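You operate a simulated robot arm through the tools that you are given. There is no shell and no other tool. Be economical: measure what you need, move in short steps, check, and stop when the job is done.

You are at the controls of a simulated robot arm. One attempt, no reset.

## Task
On the worktop by the fridge, make the green milk carton and the cream napkin change places.

The check looks at the end state, three seconds after you hand in, the way a careful person would. Anything else that was tipped, shoved, dropped, spilled or broken makes it a failure. Flat cloth is picked up by pressing the open fingertips on it (5 to 10 N) and closing them slowly along it; thin cloth reads only 2 to 8 mm in the jaws.

## Robot
A 7-joint arm with a two-finger parallel gripper on a trunk, on a base that drives. Base frame: it is fixed to the floor where the robot stands at the start and does not move with it; the origin is under the middle of the robot, x ahead of it, y to its left, z up. Readings come in m, degrees, newtons and seconds.
With the tool pointing down near the work surface it reaches from about 0.16 to 0.72 m from the robot's upright axis, wherever it stands. Its first joint turns from -166.0 to 166.0 degrees. Payload 1.57 kg.
The TCP is the grasp point between the finger pads, 0.03 m short of the fingertips. In the tool frame z runs along the fingers and y along their closing line. Largest opening 0.11 m; finger width 0.024, thickness 0.012; the body of the gripper, 0.048 by 0.112 m, starts 0.078 m behind the TCP.
Orientation is told as [roll, pitch, yaw] about the base's x, y, z axes, in that order, counted from this pose: with the fingers straight down and closing along the base's y, the tool's x points along the base's -x, its y along +y and its z along -z.

## Interface
- The arm moves only by the tool arm_command. Its arguments are lists of equal length, an entry for each row: "rot": the turn, a rotation vector about the tool's x, y, z in degrees, a list of three; "delta_pos": the shift along the tool's x, y, z in m, a list of three; "jaw": the finger opening in m, from 0 to 0.11. In form: {"rot": [[ax, ay, az], ...], "delta_pos": [[x, y, z], ...], "jaw": [jaw, ...]}. A call has 1 to 8 rows; each row shifts and turns the commanded pose from where the row before left it, along the tool's axes as they then stand. A row lasts 0.2 s, in which the tool goes at most 0.05 m and 8.6 degrees; a call with a longer step from one row to the next is refused whole, and so is a gripper value outside its range. A pose out of reach is approached as far as the arm can. The call stops where the force on the tool passes 40 N (or 10 N more than at its start, if that is more) or the arm is blocked; 0.2 s more then pass. The fingers move at their own pace (about 0.045 m/s each) and stop on an object; they squeeze with about 24 N. The grip force told is the motor's: it shows also when the fingers shut on nothing. Time passes only in rows, and 0.2 s behind the last, so rows that do not move let the fingers close. It gives the time, the measured TCP pose, the force on the tool (base axes), the opening and the grip force at its end, in the units of the frame above (readings bear some noise), and new pictures: "pictures" is both (left out), scene, wrist or none.
- Cameras (640 x 400 px; columns grow to the right, rows downward): "scene" is now at [0.0238, 0.1429, 1.5181]; the picture's right is [-0.15, -0.99, 0.00], its down [-0.67, 0.10, -0.74] and it looks along [0.73, -0.11, -0.68] (base axes); focal length 262 px, centre (320, 200). "wrist" rides on the gripper at [0.07, 0.016, -0.141] in the tool frame; the picture's right is [-0.23, 0.97, 0.00], its down [-0.86, -0.20, -0.48] and it looks along [-0.47, -0.11, 0.88] (tool axes); focal length 222 px, centre (320, 200). There is no depth. A picture from a camera that has moved, and an enlarged one, comes with that camera's place and axes in the base frame and with its lens.
- raise_lower(by): slides the trunk up (or, below 0, down) by that many m; the arm and the scene camera ride with it, the base frame stays. It gives what a move gives, with no picture.
- drive_base(legs): drives the robot by 1 to 6 legs, each [ahead, turn to the left] in m and degrees, along the robot's own axes; the way and the turn of a leg run together, so that a leg with both is an arc; at most 1.5 m and 180 degrees a leg. The arm and the cameras ride along, it lands a little off, and it stops where it bumps. It gives what a move gives, and a new picture of the scene camera.
- turn_head(pan, tilt): turns the head with the scene camera to pan (to the left, within 155 degrees either way) and tilt (down, from -29 to 69), counted from straight ahead of the robot. It gives what a move gives, and a new picture of the scene camera.
- inspect(camera, box): a new picture of the part [left, top, right, bottom] of that camera's present view, enlarged. It takes no simulated time.
- finish_job(): hands the job in; it is judged then, once.

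Go step by step. Nothing tells you exact positions but the pictures and the camera data: compare them with the known pose of the tool, close in by small moves and look again before you grip or let go. The budget is 165 turns and 170 pictures, counting those below and the enlarged ones. Unless the task says otherwise, let go and move clear before handing in, and close with one line.

The tools are called after ">>>" by a JSON object that holds its "fn" and its "kwargs". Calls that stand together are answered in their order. arm_command: Moves the arm, as the interface text tells. Its arguments: {"type":"object","properties":{"rot":{"type":"array","items":{"type":"array","items":{"type":"number"}}},"delta_pos":{"type":"array","items":{"type":"array","items":{"type":"number"}}},"jaw":{"type":"array","items":{"type":"number"}},"pictures":{"type":"string","enum":["both","scene","wrist","none"]}},"required":["rot","delta_pos","jaw"]} The other tools are called the same way: raise_lower (by) slides the trunk up or down; drive_base (legs) drives the base; turn_head (pan, tilt) turns the head that bears the scene camera; inspect (camera, box) takes an enlarged picture of a part of a camera's view; finish_job () hands the job in.

At the start:

```text
t: 0.0
position: [0.3966, 0.2024, 1.1714]
tcp_rot: [0.0, 0.0, 0.0]
ft_force: [-1.0, 0.2, 0.9]
opening: 0.11
grasp_force: 0.1
trunk travel left (down, up): [-0.45, 0.14]
robot x, y, heading: [-0.0007, -0.0007, -0.2]
head pan, tilt: [-8.4, 42.6]
```

scene: 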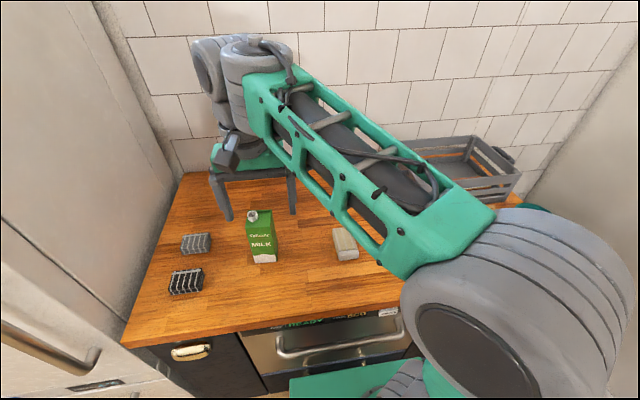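
wrist: 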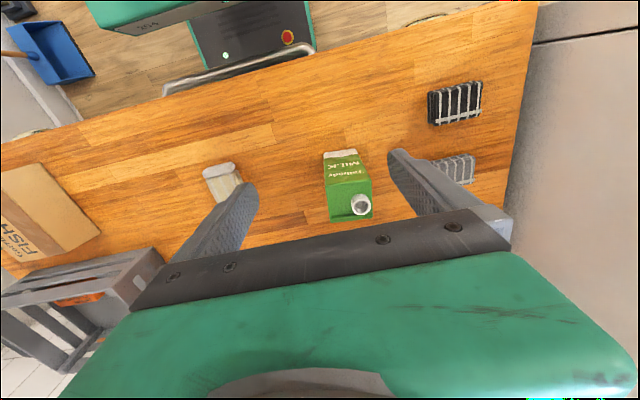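

I see the green carton in the middle of the worktop, a pale folded object to its right, and two striped items on the left. I'll enlarge the views to measure them.

>>> {"fn": "inspect", "kwargs": {"camera": "scene", "box": [150, 190, 410, 352]}}

>>> {"fn": "inspect", "kwargs": {"camera": "wrist", "box": [180, 60, 500, 260]}}

```text
2.46 times, centred on (280, 271) of scene
camera zoom: at [0.0238, 0.1429, 1.5181], right [-0.15, -0.99, 0.0], down [-0.67, 0.1, -0.74], along [0.73, -0.11, -0.68], focal length 645 px, centre (418, 25)
```

zoom: 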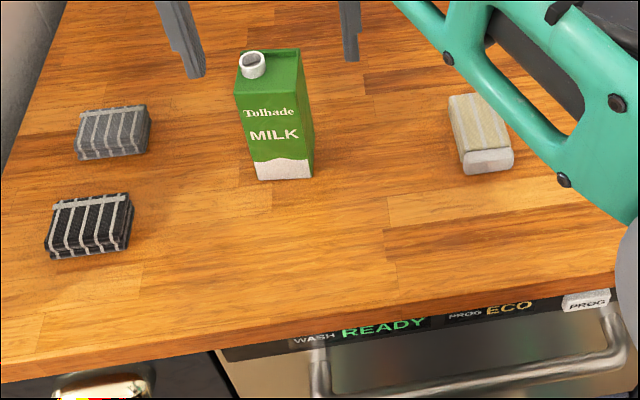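

```text
2.00 times, centred on (340, 160) of wrist
camera zoom: at [0.327, 0.2197, 1.3121], right [0.23, 0.97, 0.0], down [0.86, -0.2, 0.48], along [0.47, -0.11, -0.88], focal length 444 px, centre (280, 280)
```

zoom: 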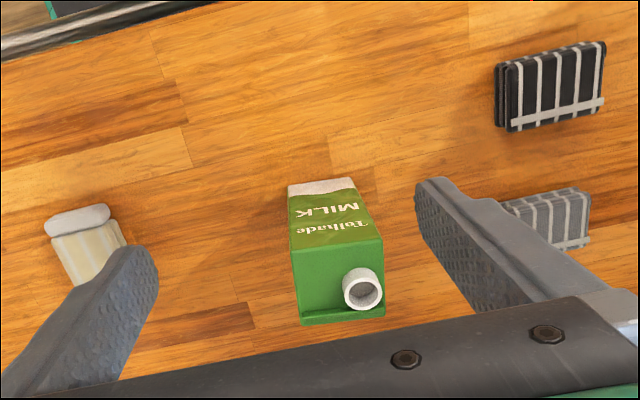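

The carton is near (0.48, 0.225) with its base front at x ≈ 0.45. The cream napkin is a folded block near (0.475, 0.0). I'll move above the carton and check the alignment.

>>> {"fn": "arm_command", "kwargs": {"rot": [[0, 0, 0], [0, 0, 3], [0, 0, 3], [0, 0, 0]], "delta_pos": [[-0.04, 0.01, 0], [-0.04, 0.01, 0], [0, 0, 0], [0, 0, 0]], "jaw": [0.11, 0.11, 0.11, 0.11]}}

```text
t: 1.0
position: [0.4775, 0.2226, 1.1717]
tcp_rot: [0.1, 0.0, -5.9]
ft_force: [-0.4, -0.2, 0.2]
opening: 0.11
grasp_force: 0.0
trunk travel left (down, up): [-0.45, 0.14]
robot x, y, heading: [0.0003, 0.0021, -0.0]
head pan, tilt: [-8.4, 42.6]
camera scene: at [0.0235, 0.1428, 1.5181], right [-0.15, -0.99, 0.0], down [-0.67, 0.1, -0.74], along [0.73, -0.11, -0.68], focal length 262 px, centre (320, 200)
camera wrist: at [0.409, 0.2471, 1.3124], right [0.33, 0.94, 0.0], down [0.83, -0.29, 0.48], along [0.45, -0.16, -0.88], focal length 222 px, centre (320, 200)
```

scene: 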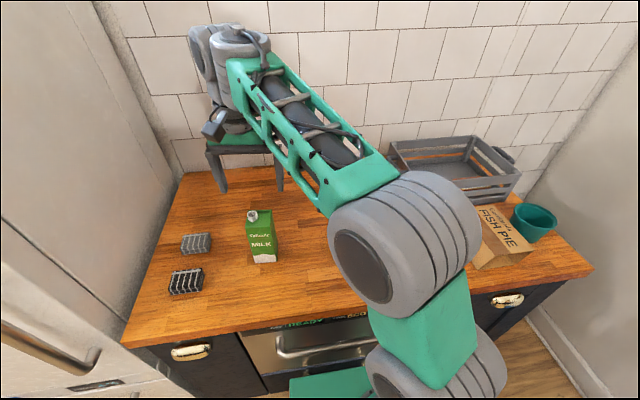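
wrist: 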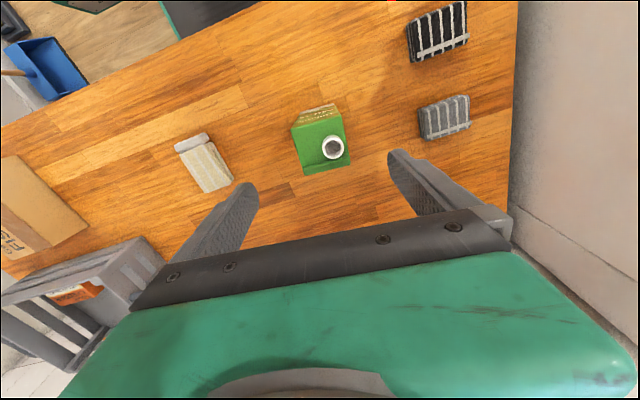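

The tool is over the carton. I'll zoom in with the wrist camera to refine the carton and napkin poses.

>>> {"fn": "inspect", "kwargs": {"camera": "wrist", "box": [160, 80, 360, 205]}}

```text
3.20 times, centred on (260, 142) of wrist
camera zoom: at [0.409, 0.2471, 1.3124], right [0.33, 0.94, 0.0], down [0.83, -0.29, 0.48], along [0.45, -0.16, -0.88], focal length 711 px, centre (512, 384)
```

zoom: 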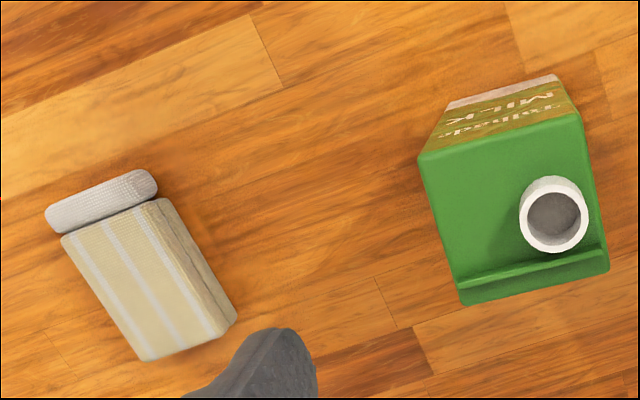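

The carton centre is about (0.475, 0.226), yaw about -5°. I'll descend around the upper carton.

>>> {"fn": "arm_command", "kwargs": {"rot": [[0, 0, 0], [0, 0, 0], [0, 0, 0], [0, 0, 0], [0, 0, 0]], "delta_pos": [[0.002, 0.003, 0.04], [0, 0, 0.04], [0, 0, 0.04], [0, 0, 0.027], [0, 0, 0]], "jaw": [0.11, 0.11, 0.11, 0.11, 0.11]}}

```text
t: 2.2
position: [0.4765, 0.2266, 1.0235]
tcp_rot: [0.0, 0.1, -6.0]
ft_force: [-0.5, 0.8, -0.7]
opening: 0.1098
grasp_force: 0.0
trunk travel left (down, up): [-0.45, 0.14]
robot x, y, heading: [-0.002, 0.0013, 0.1]
head pan, tilt: [-8.4, 42.6]
camera scene: at [0.0239, 0.143, 1.5181], right [-0.15, -0.99, 0.0], down [-0.67, 0.1, -0.74], along [0.73, -0.11, -0.68], focal length 262 px, centre (320, 200)
camera wrist: at [0.4078, 0.2496, 1.1644], right [0.33, 0.94, 0.0], down [0.83, -0.29, 0.48], along [0.45, -0.16, -0.88], focal length 222 px, centre (320, 200)
```

scene: 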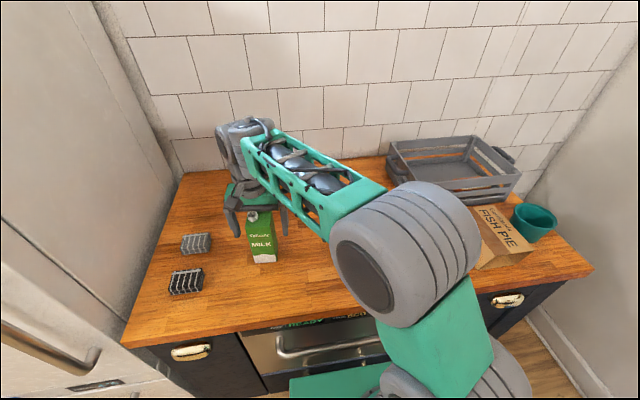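
wrist: 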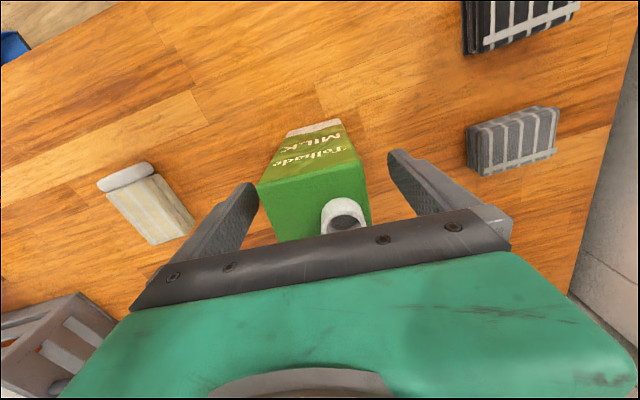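

The fingers straddle the carton. Before closing, I'll take a close look at the pale piece on the napkin's front.

>>> {"fn": "inspect", "kwargs": {"camera": "wrist", "box": [80, 140, 240, 260]}}

>>> {"fn": "arm_command", "kwargs": {"rot": [[0, 0, 0], [0, 0, 0], [0, 0, 0], [0, 0, 0], [0, 0, 0]], "delta_pos": [[0, 0, 0], [0, 0, 0], [0, 0, 0], [0, 0, 0], [0, 0, 0]], "jaw": [0.08, 0.05, 0.04, 0.04, 0.04], "pictures": "wrist"}}

```text
3.33 times, centred on (160, 200) of wrist
camera zoom: at [0.4078, 0.2496, 1.1644], right [0.33, 0.94, 0.0], down [0.83, -0.29, 0.48], along [0.45, -0.16, -0.88], focal length 740 px, centre (853, 200)
```

zoom: 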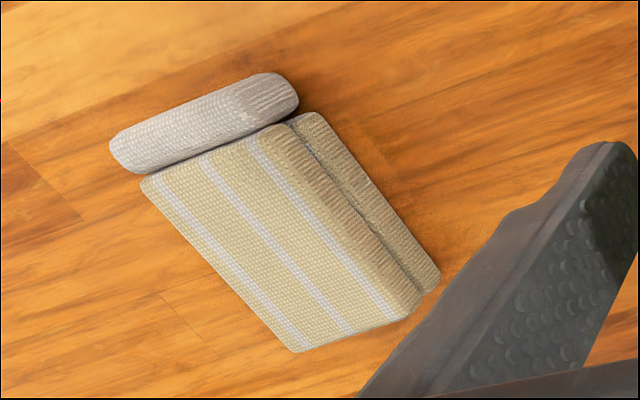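

```text
t: 3.4
position: [0.4756, 0.2263, 1.0237]
tcp_rot: [0.0, 0.0, -6.0]
ft_force: [0.2, -0.3, 0.9]
opening: 0.06
grasp_force: 24.5
trunk travel left (down, up): [-0.45, 0.14]
robot x, y, heading: [-0.0022, -0.0019, 0.1]
head pan, tilt: [-8.4, 42.6]
camera wrist: at [0.4077, 0.2496, 1.1648], right [0.33, 0.94, 0.0], down [0.83, -0.29, 0.48], along [0.45, -0.16, -0.88], focal length 222 px, centre (320, 200)
```

wrist: 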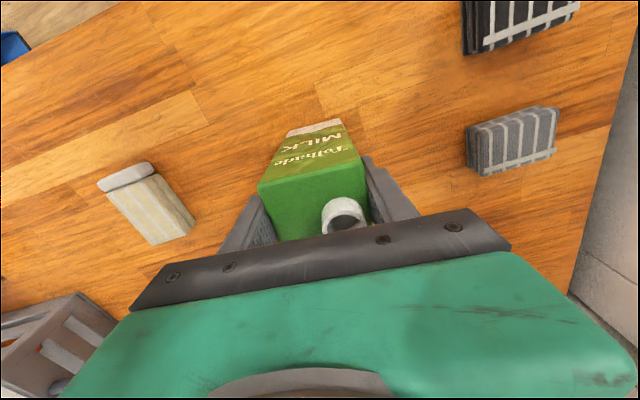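

The napkin is one folded stack, and the carton is gripped at 0.06 m. I'll lift it and park it further back, near (0.63, 0.115).

>>> {"fn": "arm_command", "kwargs": {"rot": [[0, 0, 0], [0, 0, 0], [0, 0, 0], [0, 0, 0], [0, 0, 0], [0, 0, 0], [0, 0, 0], [0, 0, 0]], "delta_pos": [[0, 0, -0.02], [0, 0, -0.02], [-0.033, -0.0186, 0], [-0.033, -0.0186, 0], [-0.033, -0.0186, 0], [-0.033, -0.0186, 0], [-0.0336, -0.0188, 0], [0, 0, 0]], "jaw": [0.04, 0.04, 0.04, 0.04, 0.04, 0.04, 0.04, 0.04]}}

```text
t: 5.2
position: [0.6305, 0.1162, 1.0641]
tcp_rot: [0.0, 0.1, -6.1]
ft_force: [-0.3, 0.3, -4.1]
opening: 0.06
grasp_force: 23.8
trunk travel left (down, up): [-0.45, 0.14]
robot x, y, heading: [-0.0032, -0.0025, 0.3]
head pan, tilt: [-8.4, 42.6]
camera scene: at [0.0243, 0.1428, 1.5181], right [-0.15, -0.99, 0.0], down [-0.67, 0.1, -0.74], along [0.73, -0.11, -0.68], focal length 262 px, centre (320, 200)
camera wrist: at [0.5627, 0.1396, 1.2042], right [0.33, 0.94, 0.0], down [0.83, -0.29, 0.48], along [0.45, -0.16, -0.88], focal length 222 px, centre (320, 200)
```

scene: 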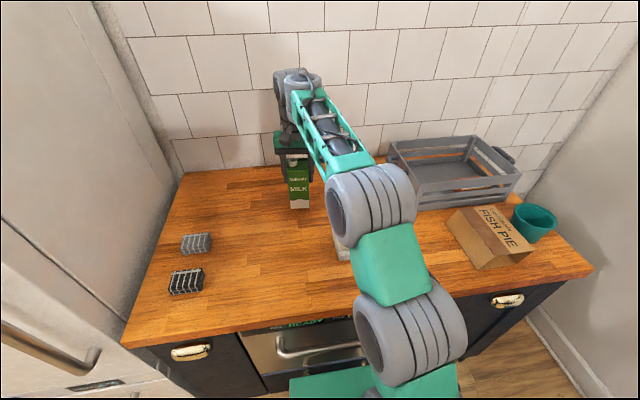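
wrist: 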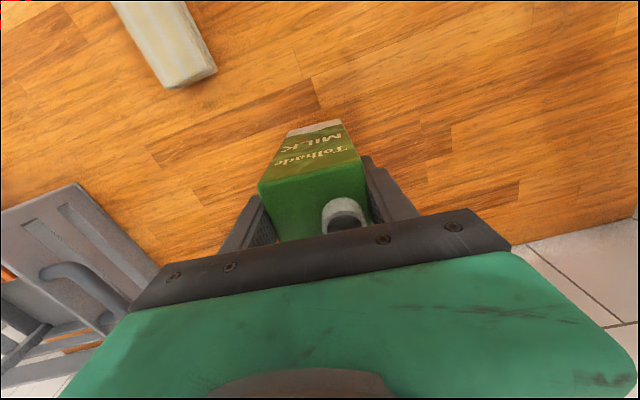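

The carton is held clear of everything. I'll lower it by 4 cm onto the open worktop.

>>> {"fn": "arm_command", "kwargs": {"rot": [[0, 0, 0], [0, 0, 0], [0, 0, 0], [0, 0, 0]], "delta_pos": [[0, 0, 0.02], [0, 0, 0.015], [0, 0, 0.005], [0, 0, 0]], "jaw": [0.04, 0.04, 0.04, 0.04], "pictures": "none"}}

```text
t: 6.2
position: [0.6322, 0.1159, 1.0244]
tcp_rot: [0.0, -0.1, -6.0]
ft_force: [0.0, 0.1, -3.4]
opening: 0.06
grasp_force: 23.0
trunk travel left (down, up): [-0.45, 0.14]
robot x, y, heading: [-0.0017, 0.0003, 0.0]
head pan, tilt: [-8.4, 42.6]
```

The force reading suggests the carton is barely touching, so I'll lower slightly until contact registers.

>>> {"fn": "arm_command", "kwargs": {"rot": [[0, 0, 0], [0, 0, 0]], "delta_pos": [[0, 0, 0.0015], [0, 0, 0]], "jaw": [0.04, 0.04], "pictures": "none"}}

```text
t: 6.8
position: [0.6312, 0.1158, 1.025]
tcp_rot: [0.1, -0.1, -5.9]
ft_force: [0.0, -0.2, 5.8]
opening: 0.0601
grasp_force: 23.6
trunk travel left (down, up): [-0.45, 0.14]
robot x, y, heading: [-0.0023, 0.004, -0.2]
head pan, tilt: [-8.4, 42.6]
```

The carton is on the surface. I'll open the jaws and rise clear.

>>> {"fn": "arm_command", "kwargs": {"rot": [[0, 0, 0], [0, 0, 0], [0, 0, 0], [0, 0, 0], [0, 0, 0], [0, 0, 0], [0, 0, 0]], "delta_pos": [[0, 0, 0], [0, 0, 0], [0, 0, 0], [0, 0, -0.04], [0, 0, -0.04], [0, 0, -0.04], [0, 0, -0.03]], "jaw": [0.08, 0.1, 0.1, 0.1, 0.1, 0.1, 0.1], "pictures": "none"}}

```text
t: 8.4
position: [0.6274, 0.116, 1.1707]
tcp_rot: [0.0, 0.0, -6.0]
ft_force: [-0.1, 0.0, 0.9]
opening: 0.0999
grasp_force: 0.0
out of reach, approached as far as the arm can: row 7
trunk travel left (down, up): [-0.45, 0.14]
robot x, y, heading: [0.0005, -0.0002, -0.4]
head pan, tilt: [-8.4, 42.6]
```

The carton is parked. I'll move above the napkin with zero yaw and look.

>>> {"fn": "arm_command", "kwargs": {"rot": [[0, 0, 0], [0, 0, 0], [0, 0, 0], [0, 0, 0], [0, 0, 0], [0, 0, -6], [0, 0, 0]], "delta_pos": [[0.0289, -0.0258, 0], [0.0289, -0.0258, 0], [0.0289, -0.0258, 0], [0.0289, -0.0258, 0], [0.0289, -0.0258, 0], [0, 0, 0], [0, 0, 0]], "jaw": [0.1, 0.1, 0.1, 0.1, 0.1, 0.1, 0.1]}}

>>> {"fn": "inspect", "kwargs": {"camera": "wrist", "box": [240, 80, 440, 205]}}

```text
t: 10.0
position: [0.4707, 0.0026, 1.1711]
tcp_rot: [0.1, 0.0, 0.1]
ft_force: [0.6, 0.0, 0.2]
opening: 0.0999
grasp_force: 0.1
trunk travel left (down, up): [-0.45, 0.14]
robot x, y, heading: [0.0012, -0.0005, -0.2]
head pan, tilt: [-8.4, 42.6]
camera scene: at [0.024, 0.1429, 1.5181], right [-0.15, -0.99, 0.0], down [-0.67, 0.1, -0.74], along [0.73, -0.11, -0.68], focal length 262 px, centre (320, 200)
camera wrist: at [0.4005, 0.0197, 1.3121], right [0.23, 0.97, 0.0], down [0.86, -0.2, 0.48], along [0.47, -0.11, -0.88], focal length 222 px, centre (320, 200)
```

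scene: 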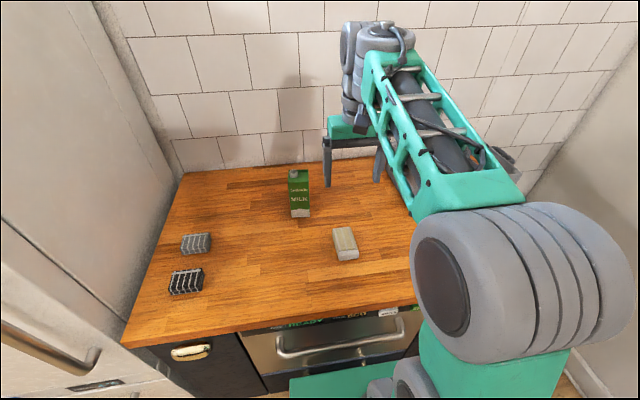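
wrist: 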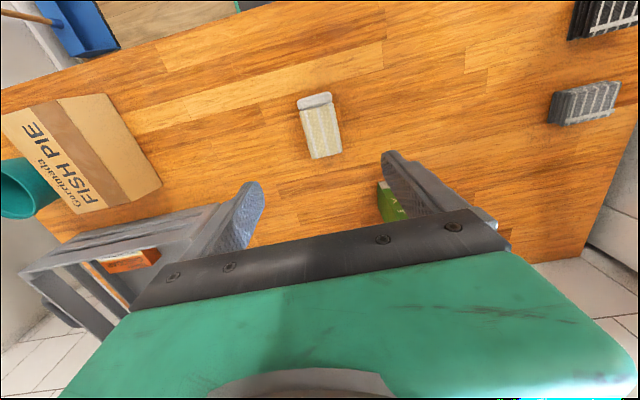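

```text
3.20 times, centred on (340, 142) of wrist
camera zoom: at [0.4005, 0.0197, 1.3121], right [0.23, 0.97, 0.0], down [0.86, -0.2, 0.48], along [0.47, -0.11, -0.88], focal length 711 px, centre (256, 384)
```

zoom: 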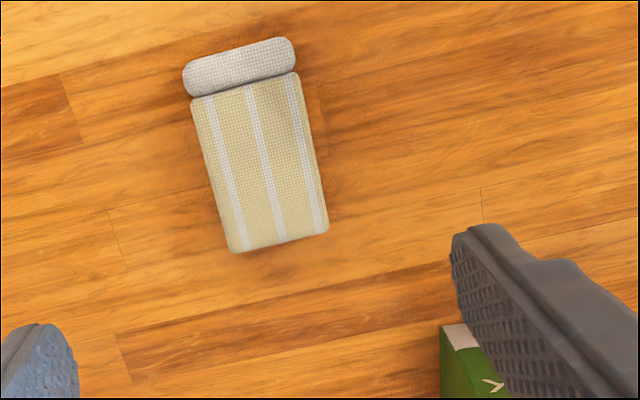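

The napkin centre is (0.472, 0.005), about 0.054 wide with its long side along x. I'll descend with the fingers straddling it, keeping the tips just above the table.

>>> {"fn": "arm_command", "kwargs": {"rot": [[0, 0, 0], [0, 0, 0], [0, 0, 0], [0, 0, 0], [0, 0, 0], [0, 0, 0], [0, 0, 0], [0, 0, 0]], "delta_pos": [[-0.002, 0.0025, 0.04], [0, 0, 0.04], [0, 0, 0.04], [0, 0, 0.04], [0, 0, 0.03], [0, 0, 0.025], [0, 0, 0.011], [0, 0, 0]], "jaw": [0.1, 0.1, 0.1, 0.1, 0.1, 0.1, 0.1, 0.1]}}

```text
t: 11.8
position: [0.4719, 0.0059, 0.9457]
tcp_rot: [0.0, 0.0, 0.0]
ft_force: [-0.2, 0.6, -0.2]
opening: 0.0998
grasp_force: 0.1
trunk travel left (down, up): [-0.45, 0.14]
robot x, y, heading: [-0.0017, -0.0016, -0.1]
head pan, tilt: [-8.4, 42.6]
camera scene: at [0.0238, 0.1428, 1.5181], right [-0.15, -0.99, 0.0], down [-0.67, 0.1, -0.74], along [0.73, -0.11, -0.68], focal length 262 px, centre (320, 200)
camera wrist: at [0.4016, 0.0221, 1.0847], right [0.23, 0.97, 0.0], down [0.86, -0.2, 0.48], along [0.47, -0.11, -0.88], focal length 222 px, centre (320, 200)
```

scene: 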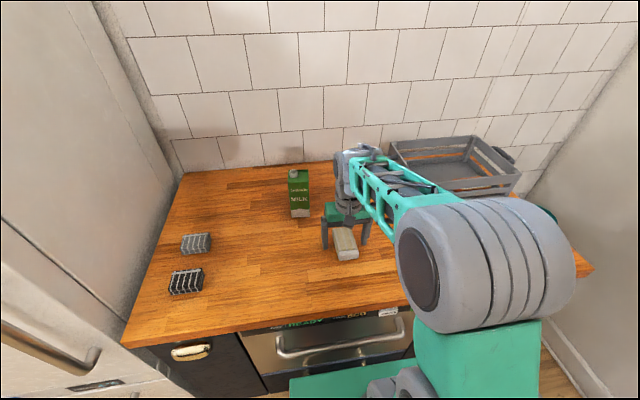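
wrist: 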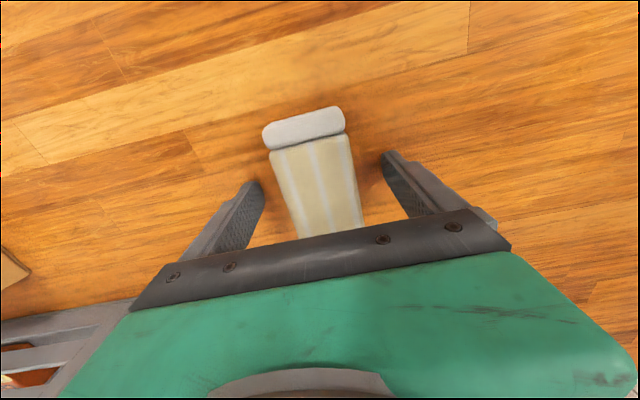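

The napkin sits between the fingers. I'll drop 3 mm more and close slowly.

>>> {"fn": "arm_command", "kwargs": {"rot": [[0, 0, 0], [0, 0, 0], [0, 0, 0], [0, 0, 0], [0, 0, 0], [0, 0, 0], [0, 0, 0]], "delta_pos": [[0, 0, 0.0035], [0, 0, 0], [0, 0, 0], [0, 0, 0], [0, 0, 0], [0, 0, 0], [0, 0, 0]], "jaw": [0.1, 0.085, 0.07, 0.06, 0.054, 0.05, 0.045], "pictures": "wrist"}}

```text
t: 13.4
position: [0.4726, 0.0053, 0.9399]
tcp_rot: [-0.1, 0.0, -0.1]
ft_force: [-1.2, -1.0, 0.3]
opening: 0.0555
grasp_force: 23.7
trunk travel left (down, up): [-0.45, 0.14]
robot x, y, heading: [-0.0029, -0.0023, -0.0]
head pan, tilt: [-8.4, 42.6]
camera wrist: at [0.4019, 0.022, 1.0816], right [0.23, 0.97, 0.0], down [0.86, -0.2, 0.48], along [0.47, -0.11, -0.88], focal length 222 px, centre (320, 200)
```

wrist: 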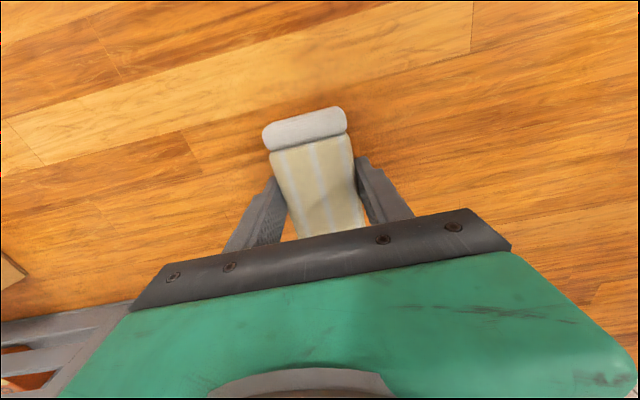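

It has stopped on the napkin at 0.0555 m with full grip force. I'll lift a little and check that it comes up whole.

>>> {"fn": "arm_command", "kwargs": {"rot": [[0, 0, 0], [0, 0, 0], [0, 0, 0], [0, 0, 0]], "delta_pos": [[0, 0, -0.015], [0, 0, -0.02], [0, 0, -0.025], [0, 0, 0]], "jaw": [0.045, 0.045, 0.045, 0.045]}}

```text
t: 14.4
position: [0.4735, 0.0061, 1.0008]
tcp_rot: [0.0, 0.1, 0.0]
ft_force: [-0.2, 0.5, -0.4]
opening: 0.0554
grasp_force: 24.2
trunk travel left (down, up): [-0.45, 0.14]
robot x, y, heading: [-0.0017, -0.001, -0.1]
head pan, tilt: [-8.4, 42.6]
camera scene: at [0.0237, 0.1428, 1.5181], right [-0.15, -0.99, 0.0], down [-0.67, 0.1, -0.74], along [0.73, -0.11, -0.68], focal length 262 px, centre (320, 200)
camera wrist: at [0.4025, 0.0225, 1.1418], right [0.23, 0.97, 0.0], down [0.86, -0.2, 0.48], along [0.47, -0.11, -0.88], focal length 222 px, centre (320, 200)
```

scene: 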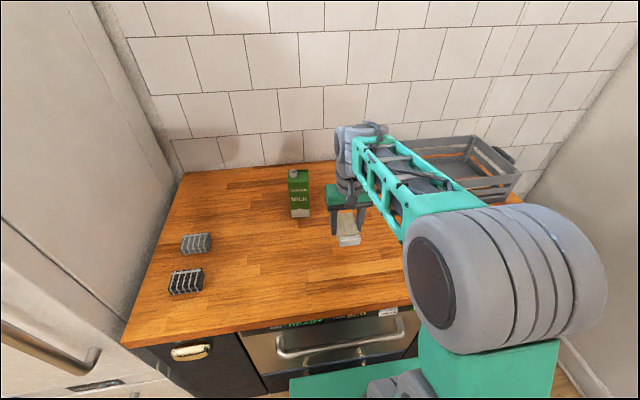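
wrist: 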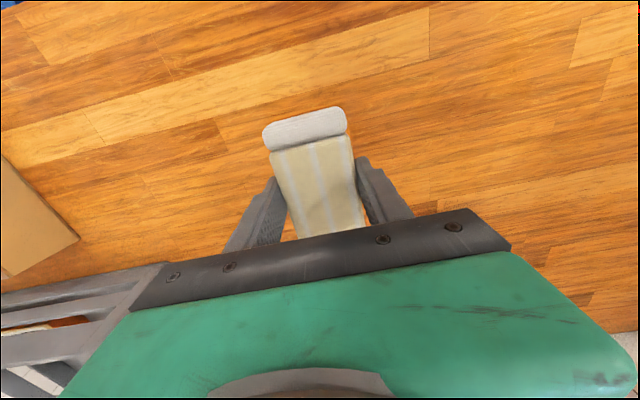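

The whole napkin is in the gripper. I'll carry it to the carton's original spot (0.477, 0.226).

>>> {"fn": "arm_command", "kwargs": {"rot": [[0, 0, 0], [0, 0, 0], [0, 0, 0], [0, 0, 0], [0, 0, 0], [0, 0, 0], [0, 0, 0], [0, 0, 0]], "delta_pos": [[0, 0.03, -0.02], [0, 0.038, 0], [0, 0.038, 0], [-0.004, 0.038, 0], [0, 0.038, 0], [0, 0.038, 0.02], [0, 0, 0.03], [0, 0, 0]], "jaw": [0.045, 0.045, 0.045, 0.045, 0.045, 0.045, 0.045, 0.045]}}

```text
t: 16.2
position: [0.4765, 0.2256, 0.9708]
tcp_rot: [0.0, 0.0, 0.1]
ft_force: [0.1, -0.4, -0.5]
opening: 0.0551
grasp_force: 23.9
trunk travel left (down, up): [-0.45, 0.14]
robot x, y, heading: [-0.0014, 0.0, -0.1]
head pan, tilt: [-8.4, 42.6]
camera scene: at [0.0239, 0.1428, 1.5181], right [-0.15, -0.99, 0.0], down [-0.67, 0.1, -0.74], along [0.73, -0.11, -0.68], focal length 262 px, centre (320, 200)
camera wrist: at [0.4064, 0.2426, 1.1117], right [0.23, 0.97, 0.0], down [0.86, -0.2, 0.48], along [0.47, -0.11, -0.88], focal length 222 px, centre (320, 200)
```

scene: 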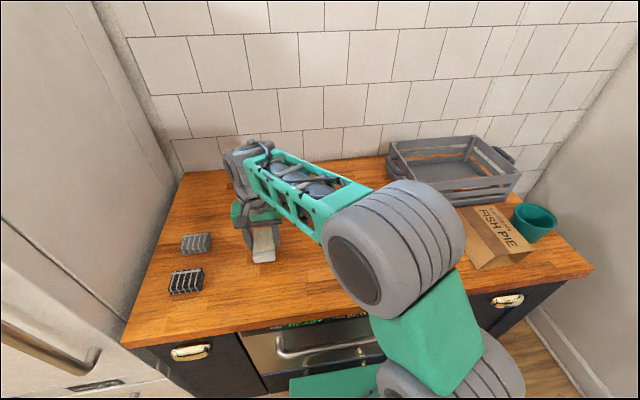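
wrist: 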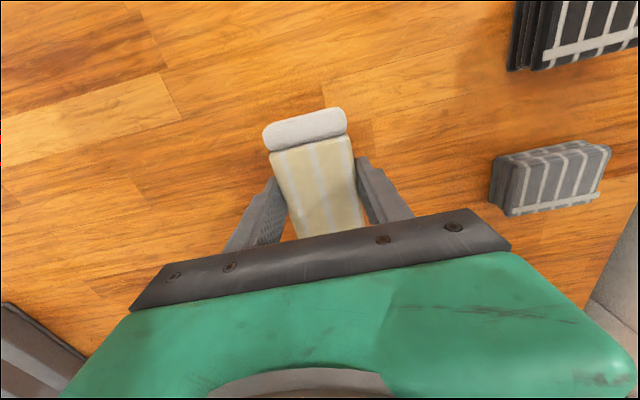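

I'll lower the last 3 cm to the height where it was gripped.

>>> {"fn": "arm_command", "kwargs": {"rot": [[0, 0, 0], [0, 0, 0], [0, 0, 0], [0, 0, 0]], "delta_pos": [[0, 0, 0.015], [0, 0, 0.01], [0, 0, 0.004], [0, 0, 0]], "jaw": [0.045, 0.045, 0.045, 0.045], "pictures": "none"}}

```text
t: 17.2
position: [0.4765, 0.2248, 0.9414]
tcp_rot: [-0.1, 0.0, 0.0]
ft_force: [0.0, 0.0, -1.3]
opening: 0.0552
grasp_force: 23.6
trunk travel left (down, up): [-0.45, 0.14]
robot x, y, heading: [0.0007, 0.0015, 0.0]
head pan, tilt: [-8.4, 42.6]
```

It is about touching. I'll go down 1 mm, then open and rise.

>>> {"fn": "arm_command", "kwargs": {"rot": [[0, 0, 0], [0, 0, 0], [0, 0, 0], [0, 0, 0], [0, 0, 0], [0, 0, 0], [0, 0, 0], [0, 0, 0]], "delta_pos": [[0, 0, 0.001], [0, 0, 0], [0, 0, 0], [0, 0, 0], [0, 0, -0.04], [0, 0, -0.05], [0, 0, -0.05], [0, 0, -0.05]], "jaw": [0.05, 0.065, 0.08, 0.09, 0.09, 0.09, 0.09, 0.09]}}

```text
t: 19.0
position: [0.477, 0.2247, 1.1302]
tcp_rot: [-0.1, 0.1, 0.0]
ft_force: [0.0, -0.2, -0.2]
opening: 0.0899
grasp_force: 0.0
trunk travel left (down, up): [-0.45, 0.14]
robot x, y, heading: [0.0015, 0.0015, 0.1]
head pan, tilt: [-8.4, 42.6]
camera scene: at [0.0238, 0.1429, 1.518], right [-0.15, -0.99, 0.0], down [-0.67, 0.1, -0.74], along [0.73, -0.11, -0.68], focal length 262 px, centre (320, 200)
camera wrist: at [0.4057, 0.2418, 1.2713], right [0.23, 0.97, 0.0], down [0.86, -0.2, 0.48], along [0.46, -0.11, -0.88], focal length 222 px, centre (320, 200)
```

scene: 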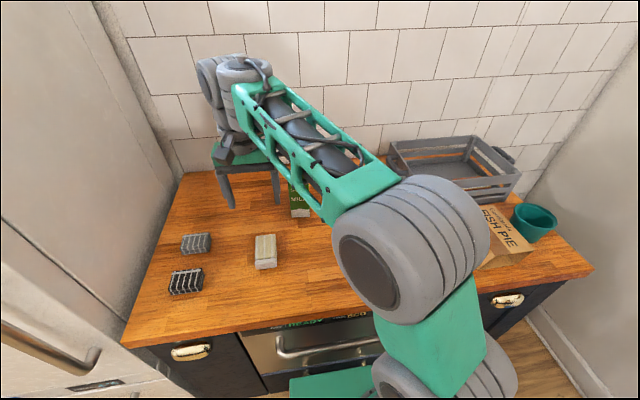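
wrist: 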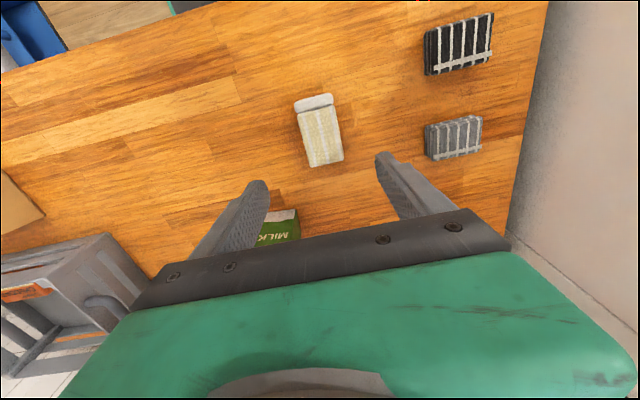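

The napkin is placed. Next I'll return above the parked carton at (0.631, 0.116) with yaw -6°.

>>> {"fn": "arm_command", "kwargs": {"rot": [[0, 0, 0], [0, 0, 0], [0, 0, 0], [0, 0, 0], [0, 0, 0], [0, 0, 0], [0, 0, 6], [0, 0, 0]], "delta_pos": [[0, 0, -0.03], [-0.0308, -0.0218, 0], [-0.0308, -0.0218, 0], [-0.0308, -0.0218, 0], [-0.0308, -0.0218, 0], [-0.0308, -0.0218, 0], [0, 0, 0], [0, 0, 0]], "jaw": [0.11, 0.11, 0.11, 0.11, 0.11, 0.11, 0.11, 0.11]}}

```text
t: 20.8
position: [0.6312, 0.1155, 1.1609]
tcp_rot: [0.0, 0.1, -5.9]
ft_force: [0.1, -0.1, -0.6]
opening: 0.11
grasp_force: 0.0
trunk travel left (down, up): [-0.45, 0.14]
robot x, y, heading: [0.0029, -0.0007, -0.1]
head pan, tilt: [-8.4, 42.6]
camera scene: at [0.0235, 0.1429, 1.5181], right [-0.15, -0.99, 0.0], down [-0.67, 0.1, -0.74], along [0.73, -0.11, -0.68], focal length 262 px, centre (320, 200)
camera wrist: at [0.5623, 0.139, 1.3018], right [0.33, 0.94, 0.0], down [0.83, -0.29, 0.48], along [0.45, -0.16, -0.88], focal length 222 px, centre (320, 200)
```

scene: 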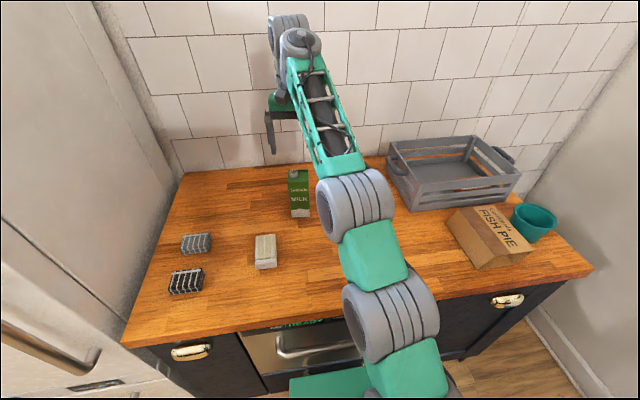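
wrist: 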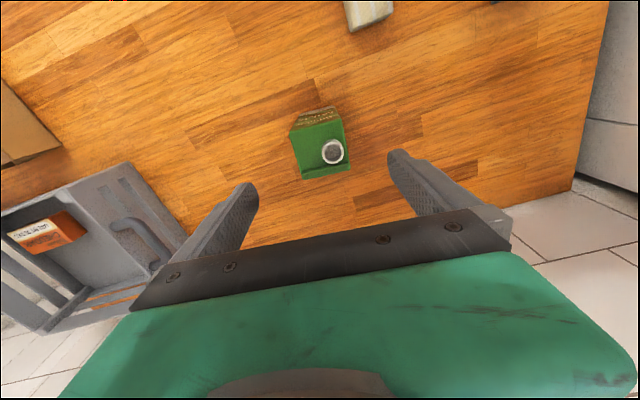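

The view matches the first approach, so I'll descend and grip the carton.

>>> {"fn": "arm_command", "kwargs": {"rot": [[0, 0, 0], [0, 0, 0], [0, 0, 0], [0, 0, 0], [0, 0, 0]], "delta_pos": [[0, 0, 0.04], [0, 0, 0.04], [0, 0, 0.04], [0, 0, 0.0165], [0, 0, 0]], "jaw": [0.11, 0.11, 0.11, 0.11, 0.11], "pictures": "wrist"}}

>>> {"fn": "arm_command", "kwargs": {"rot": [[0, 0, 0], [0, 0, 0], [0, 0, 0], [0, 0, 0], [0, 0, 0]], "delta_pos": [[0, 0, 0], [0, 0, 0], [0, 0, 0], [0, 0, 0], [0, 0, 0]], "jaw": [0.08, 0.05, 0.04, 0.04, 0.04], "pictures": "none"}}

```text
t: 22.0
position: [0.6311, 0.1149, 1.0233]
tcp_rot: [0.0, 0.0, -6.1]
ft_force: [0.1, -0.4, 0.4]
opening: 0.1101
grasp_force: 0.0
trunk travel left (down, up): [-0.45, 0.14]
robot x, y, heading: [-0.0029, 0.0033, -0.0]
head pan, tilt: [-8.4, 42.6]
camera wrist: at [0.5621, 0.1395, 1.1655], right [0.33, 0.94, 0.0], down [0.83, -0.29, 0.48], along [0.45, -0.16, -0.88], focal length 222 px, centre (320, 200)
```

wrist: 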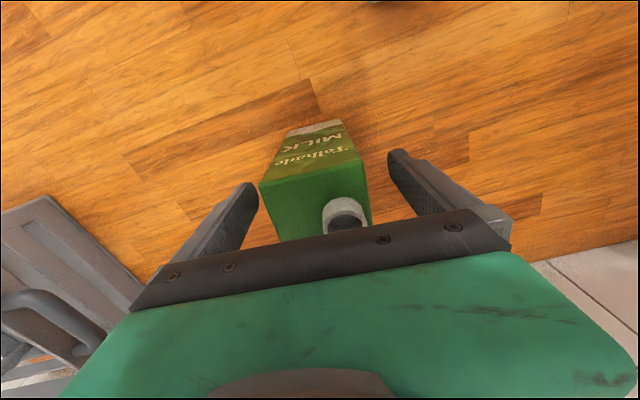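

```text
t: 23.2
position: [0.6308, 0.1151, 1.0251]
tcp_rot: [0.0, 0.0, -6.0]
ft_force: [1.1, 0.5, 1.3]
opening: 0.06
grasp_force: 23.9
trunk travel left (down, up): [-0.45, 0.14]
robot x, y, heading: [0.0002, 0.001, -0.2]
head pan, tilt: [-8.4, 42.6]
```

Gripped. I'll lift and carry the carton to the napkin's original spot (0.472, 0.005).

>>> {"fn": "arm_command", "kwargs": {"rot": [[0, 0, 0], [0, 0, 0], [0, 0, 0], [0, 0, 0], [0, 0, 0], [0, 0, 0], [0, 0, 0], [0, 0, 0]], "delta_pos": [[0, 0, -0.02], [0, 0, -0.02], [0.0293, -0.0252, 0], [0.0293, -0.0252, 0], [0.0293, -0.0252, 0], [0.0293, -0.0252, 0], [0.0293, -0.0252, 0], [0, 0, 0]], "jaw": [0.04, 0.04, 0.04, 0.04, 0.04, 0.04, 0.04, 0.04]}}

>>> {"fn": "arm_command", "kwargs": {"rot": [[0, 0, 0], [0, 0, 0], [0, 0, 0], [0, 0, 0]], "delta_pos": [[0, 0, 0.02], [0, 0, 0.015], [0, 0, 0.004], [0, 0, 0]], "jaw": [0.04, 0.04, 0.04, 0.04], "pictures": "none"}}

```text
t: 25.0
position: [0.4723, 0.005, 1.0637]
tcp_rot: [0.0, 0.0, -6.0]
ft_force: [0.6, -0.4, -2.6]
opening: 0.0598
grasp_force: 23.7
trunk travel left (down, up): [-0.45, 0.14]
robot x, y, heading: [0.0008, 0.0, 0.1]
head pan, tilt: [-8.4, 42.6]
camera scene: at [0.0238, 0.1427, 1.5181], right [-0.15, -0.99, 0.0], down [-0.67, 0.1, -0.74], along [0.73, -0.11, -0.68], focal length 262 px, centre (320, 200)
camera wrist: at [0.4032, 0.0298, 1.2056], right [0.33, 0.94, 0.0], down [0.83, -0.29, 0.48], along [0.45, -0.16, -0.88], focal length 222 px, centre (320, 200)
```

scene: 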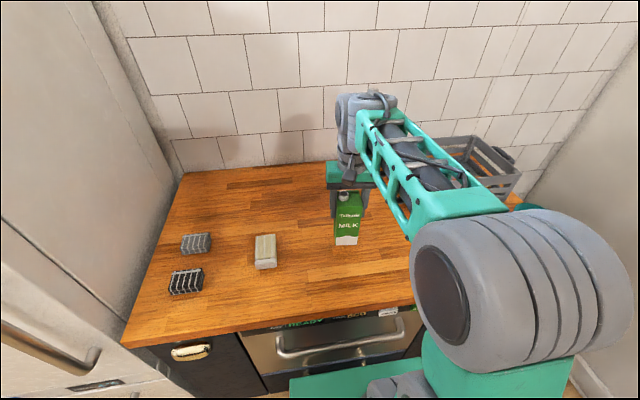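
wrist: 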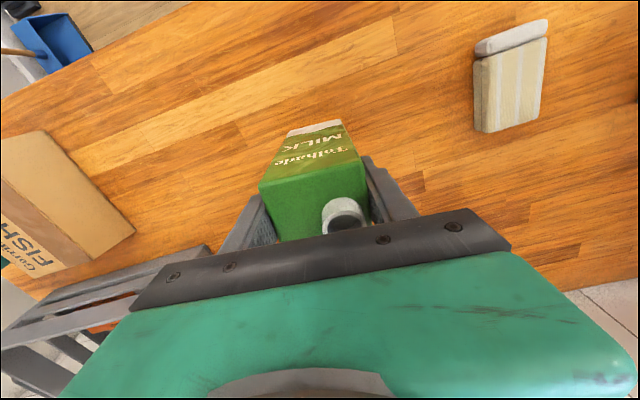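

```text
t: 26.0
position: [0.4721, 0.0056, 1.0263]
tcp_rot: [0.0, 0.1, -6.1]
ft_force: [0.1, 0.2, -3.7]
opening: 0.0601
grasp_force: 24.0
trunk travel left (down, up): [-0.45, 0.14]
robot x, y, heading: [0.0031, -0.002, -0.1]
head pan, tilt: [-8.4, 42.6]
```

The carton is still hanging, about 1 mm above the surface. I'll ease it down until contact.

>>> {"fn": "arm_command", "kwargs": {"rot": [[0, 0, 0], [0, 0, 0], [0, 0, 0]], "delta_pos": [[0, 0, 0.001], [0, 0, 0.0007], [0, 0, 0]], "jaw": [0.04, 0.04, 0.04], "pictures": "none"}}

```text
t: 26.8
position: [0.4712, 0.0066, 1.0248]
tcp_rot: [-0.1, 0.1, -6.0]
ft_force: [-0.8, 1.5, 5.3]
opening: 0.0599
grasp_force: 24.0
trunk travel left (down, up): [-0.45, 0.14]
robot x, y, heading: [0.0018, -0.0003, 0.1]
head pan, tilt: [-8.4, 42.6]
```

Contact is confirmed. I'll open and rise clear.

>>> {"fn": "arm_command", "kwargs": {"rot": [[0, 0, 0], [0, 0, 0], [0, 0, 0], [0, 0, 0], [0, 0, 0], [0, 0, 0], [0, 0, 0], [0, 0, 0]], "delta_pos": [[0, 0, 0], [0, 0, 0], [0, 0, 0], [0, 0, -0.04], [0, 0, -0.04], [0, 0, -0.04], [0, 0, -0.04], [0, 0, 0]], "jaw": [0.08, 0.1, 0.1, 0.1, 0.1, 0.1, 0.1, 0.1]}}

>>> {"fn": "inspect", "kwargs": {"camera": "scene", "box": [150, 170, 410, 332]}}

```text
t: 28.6
position: [0.4722, 0.005, 1.1832]
tcp_rot: [0.0, 0.0, -6.0]
ft_force: [0.7, -0.1, -0.1]
opening: 0.1
grasp_force: 0.1
trunk travel left (down, up): [-0.45, 0.14]
robot x, y, heading: [0.0025, -0.0029, 0.0]
head pan, tilt: [-8.4, 42.6]
camera scene: at [0.0237, 0.1429, 1.5181], right [-0.15, -0.99, 0.0], down [-0.67, 0.1, -0.74], along [0.73, -0.11, -0.68], focal length 262 px, centre (320, 200)
camera wrist: at [0.4032, 0.0285, 1.3243], right [0.33, 0.94, 0.0], down [0.83, -0.29, 0.48], along [0.45, -0.16, -0.88], focal length 222 px, centre (320, 200)
```

scene: 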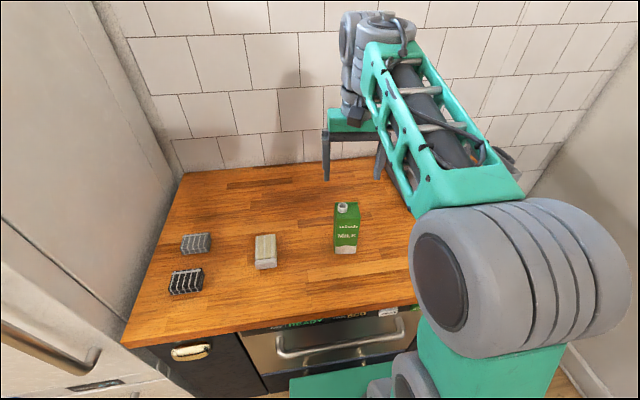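
wrist: 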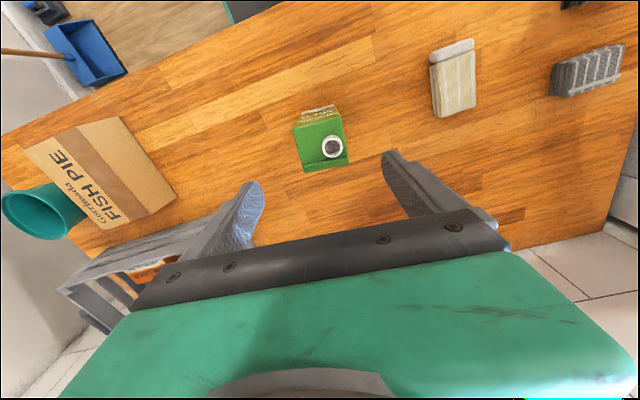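

```text
2.46 times, centred on (280, 251) of scene
camera zoom: at [0.0237, 0.1429, 1.5181], right [-0.15, -0.99, 0.0], down [-0.67, 0.1, -0.74], along [0.73, -0.11, -0.68], focal length 645 px, centre (418, 74)
```

zoom: 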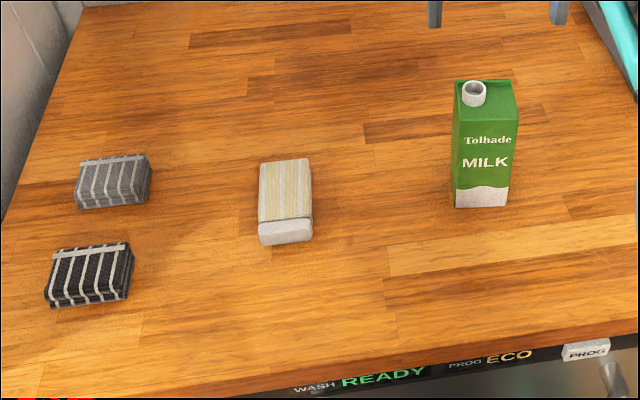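

The carton stands where the napkin was, and the napkin lies where the carton was. Nothing else has moved and the gripper is clear, so I'm handing in.

>>> {"fn": "finish_job", "kwargs": {}}

```text
The job is handed in.
```

The green milk carton and the cream napkin have changed places; nothing else was disturbed, and I have handed the job in.
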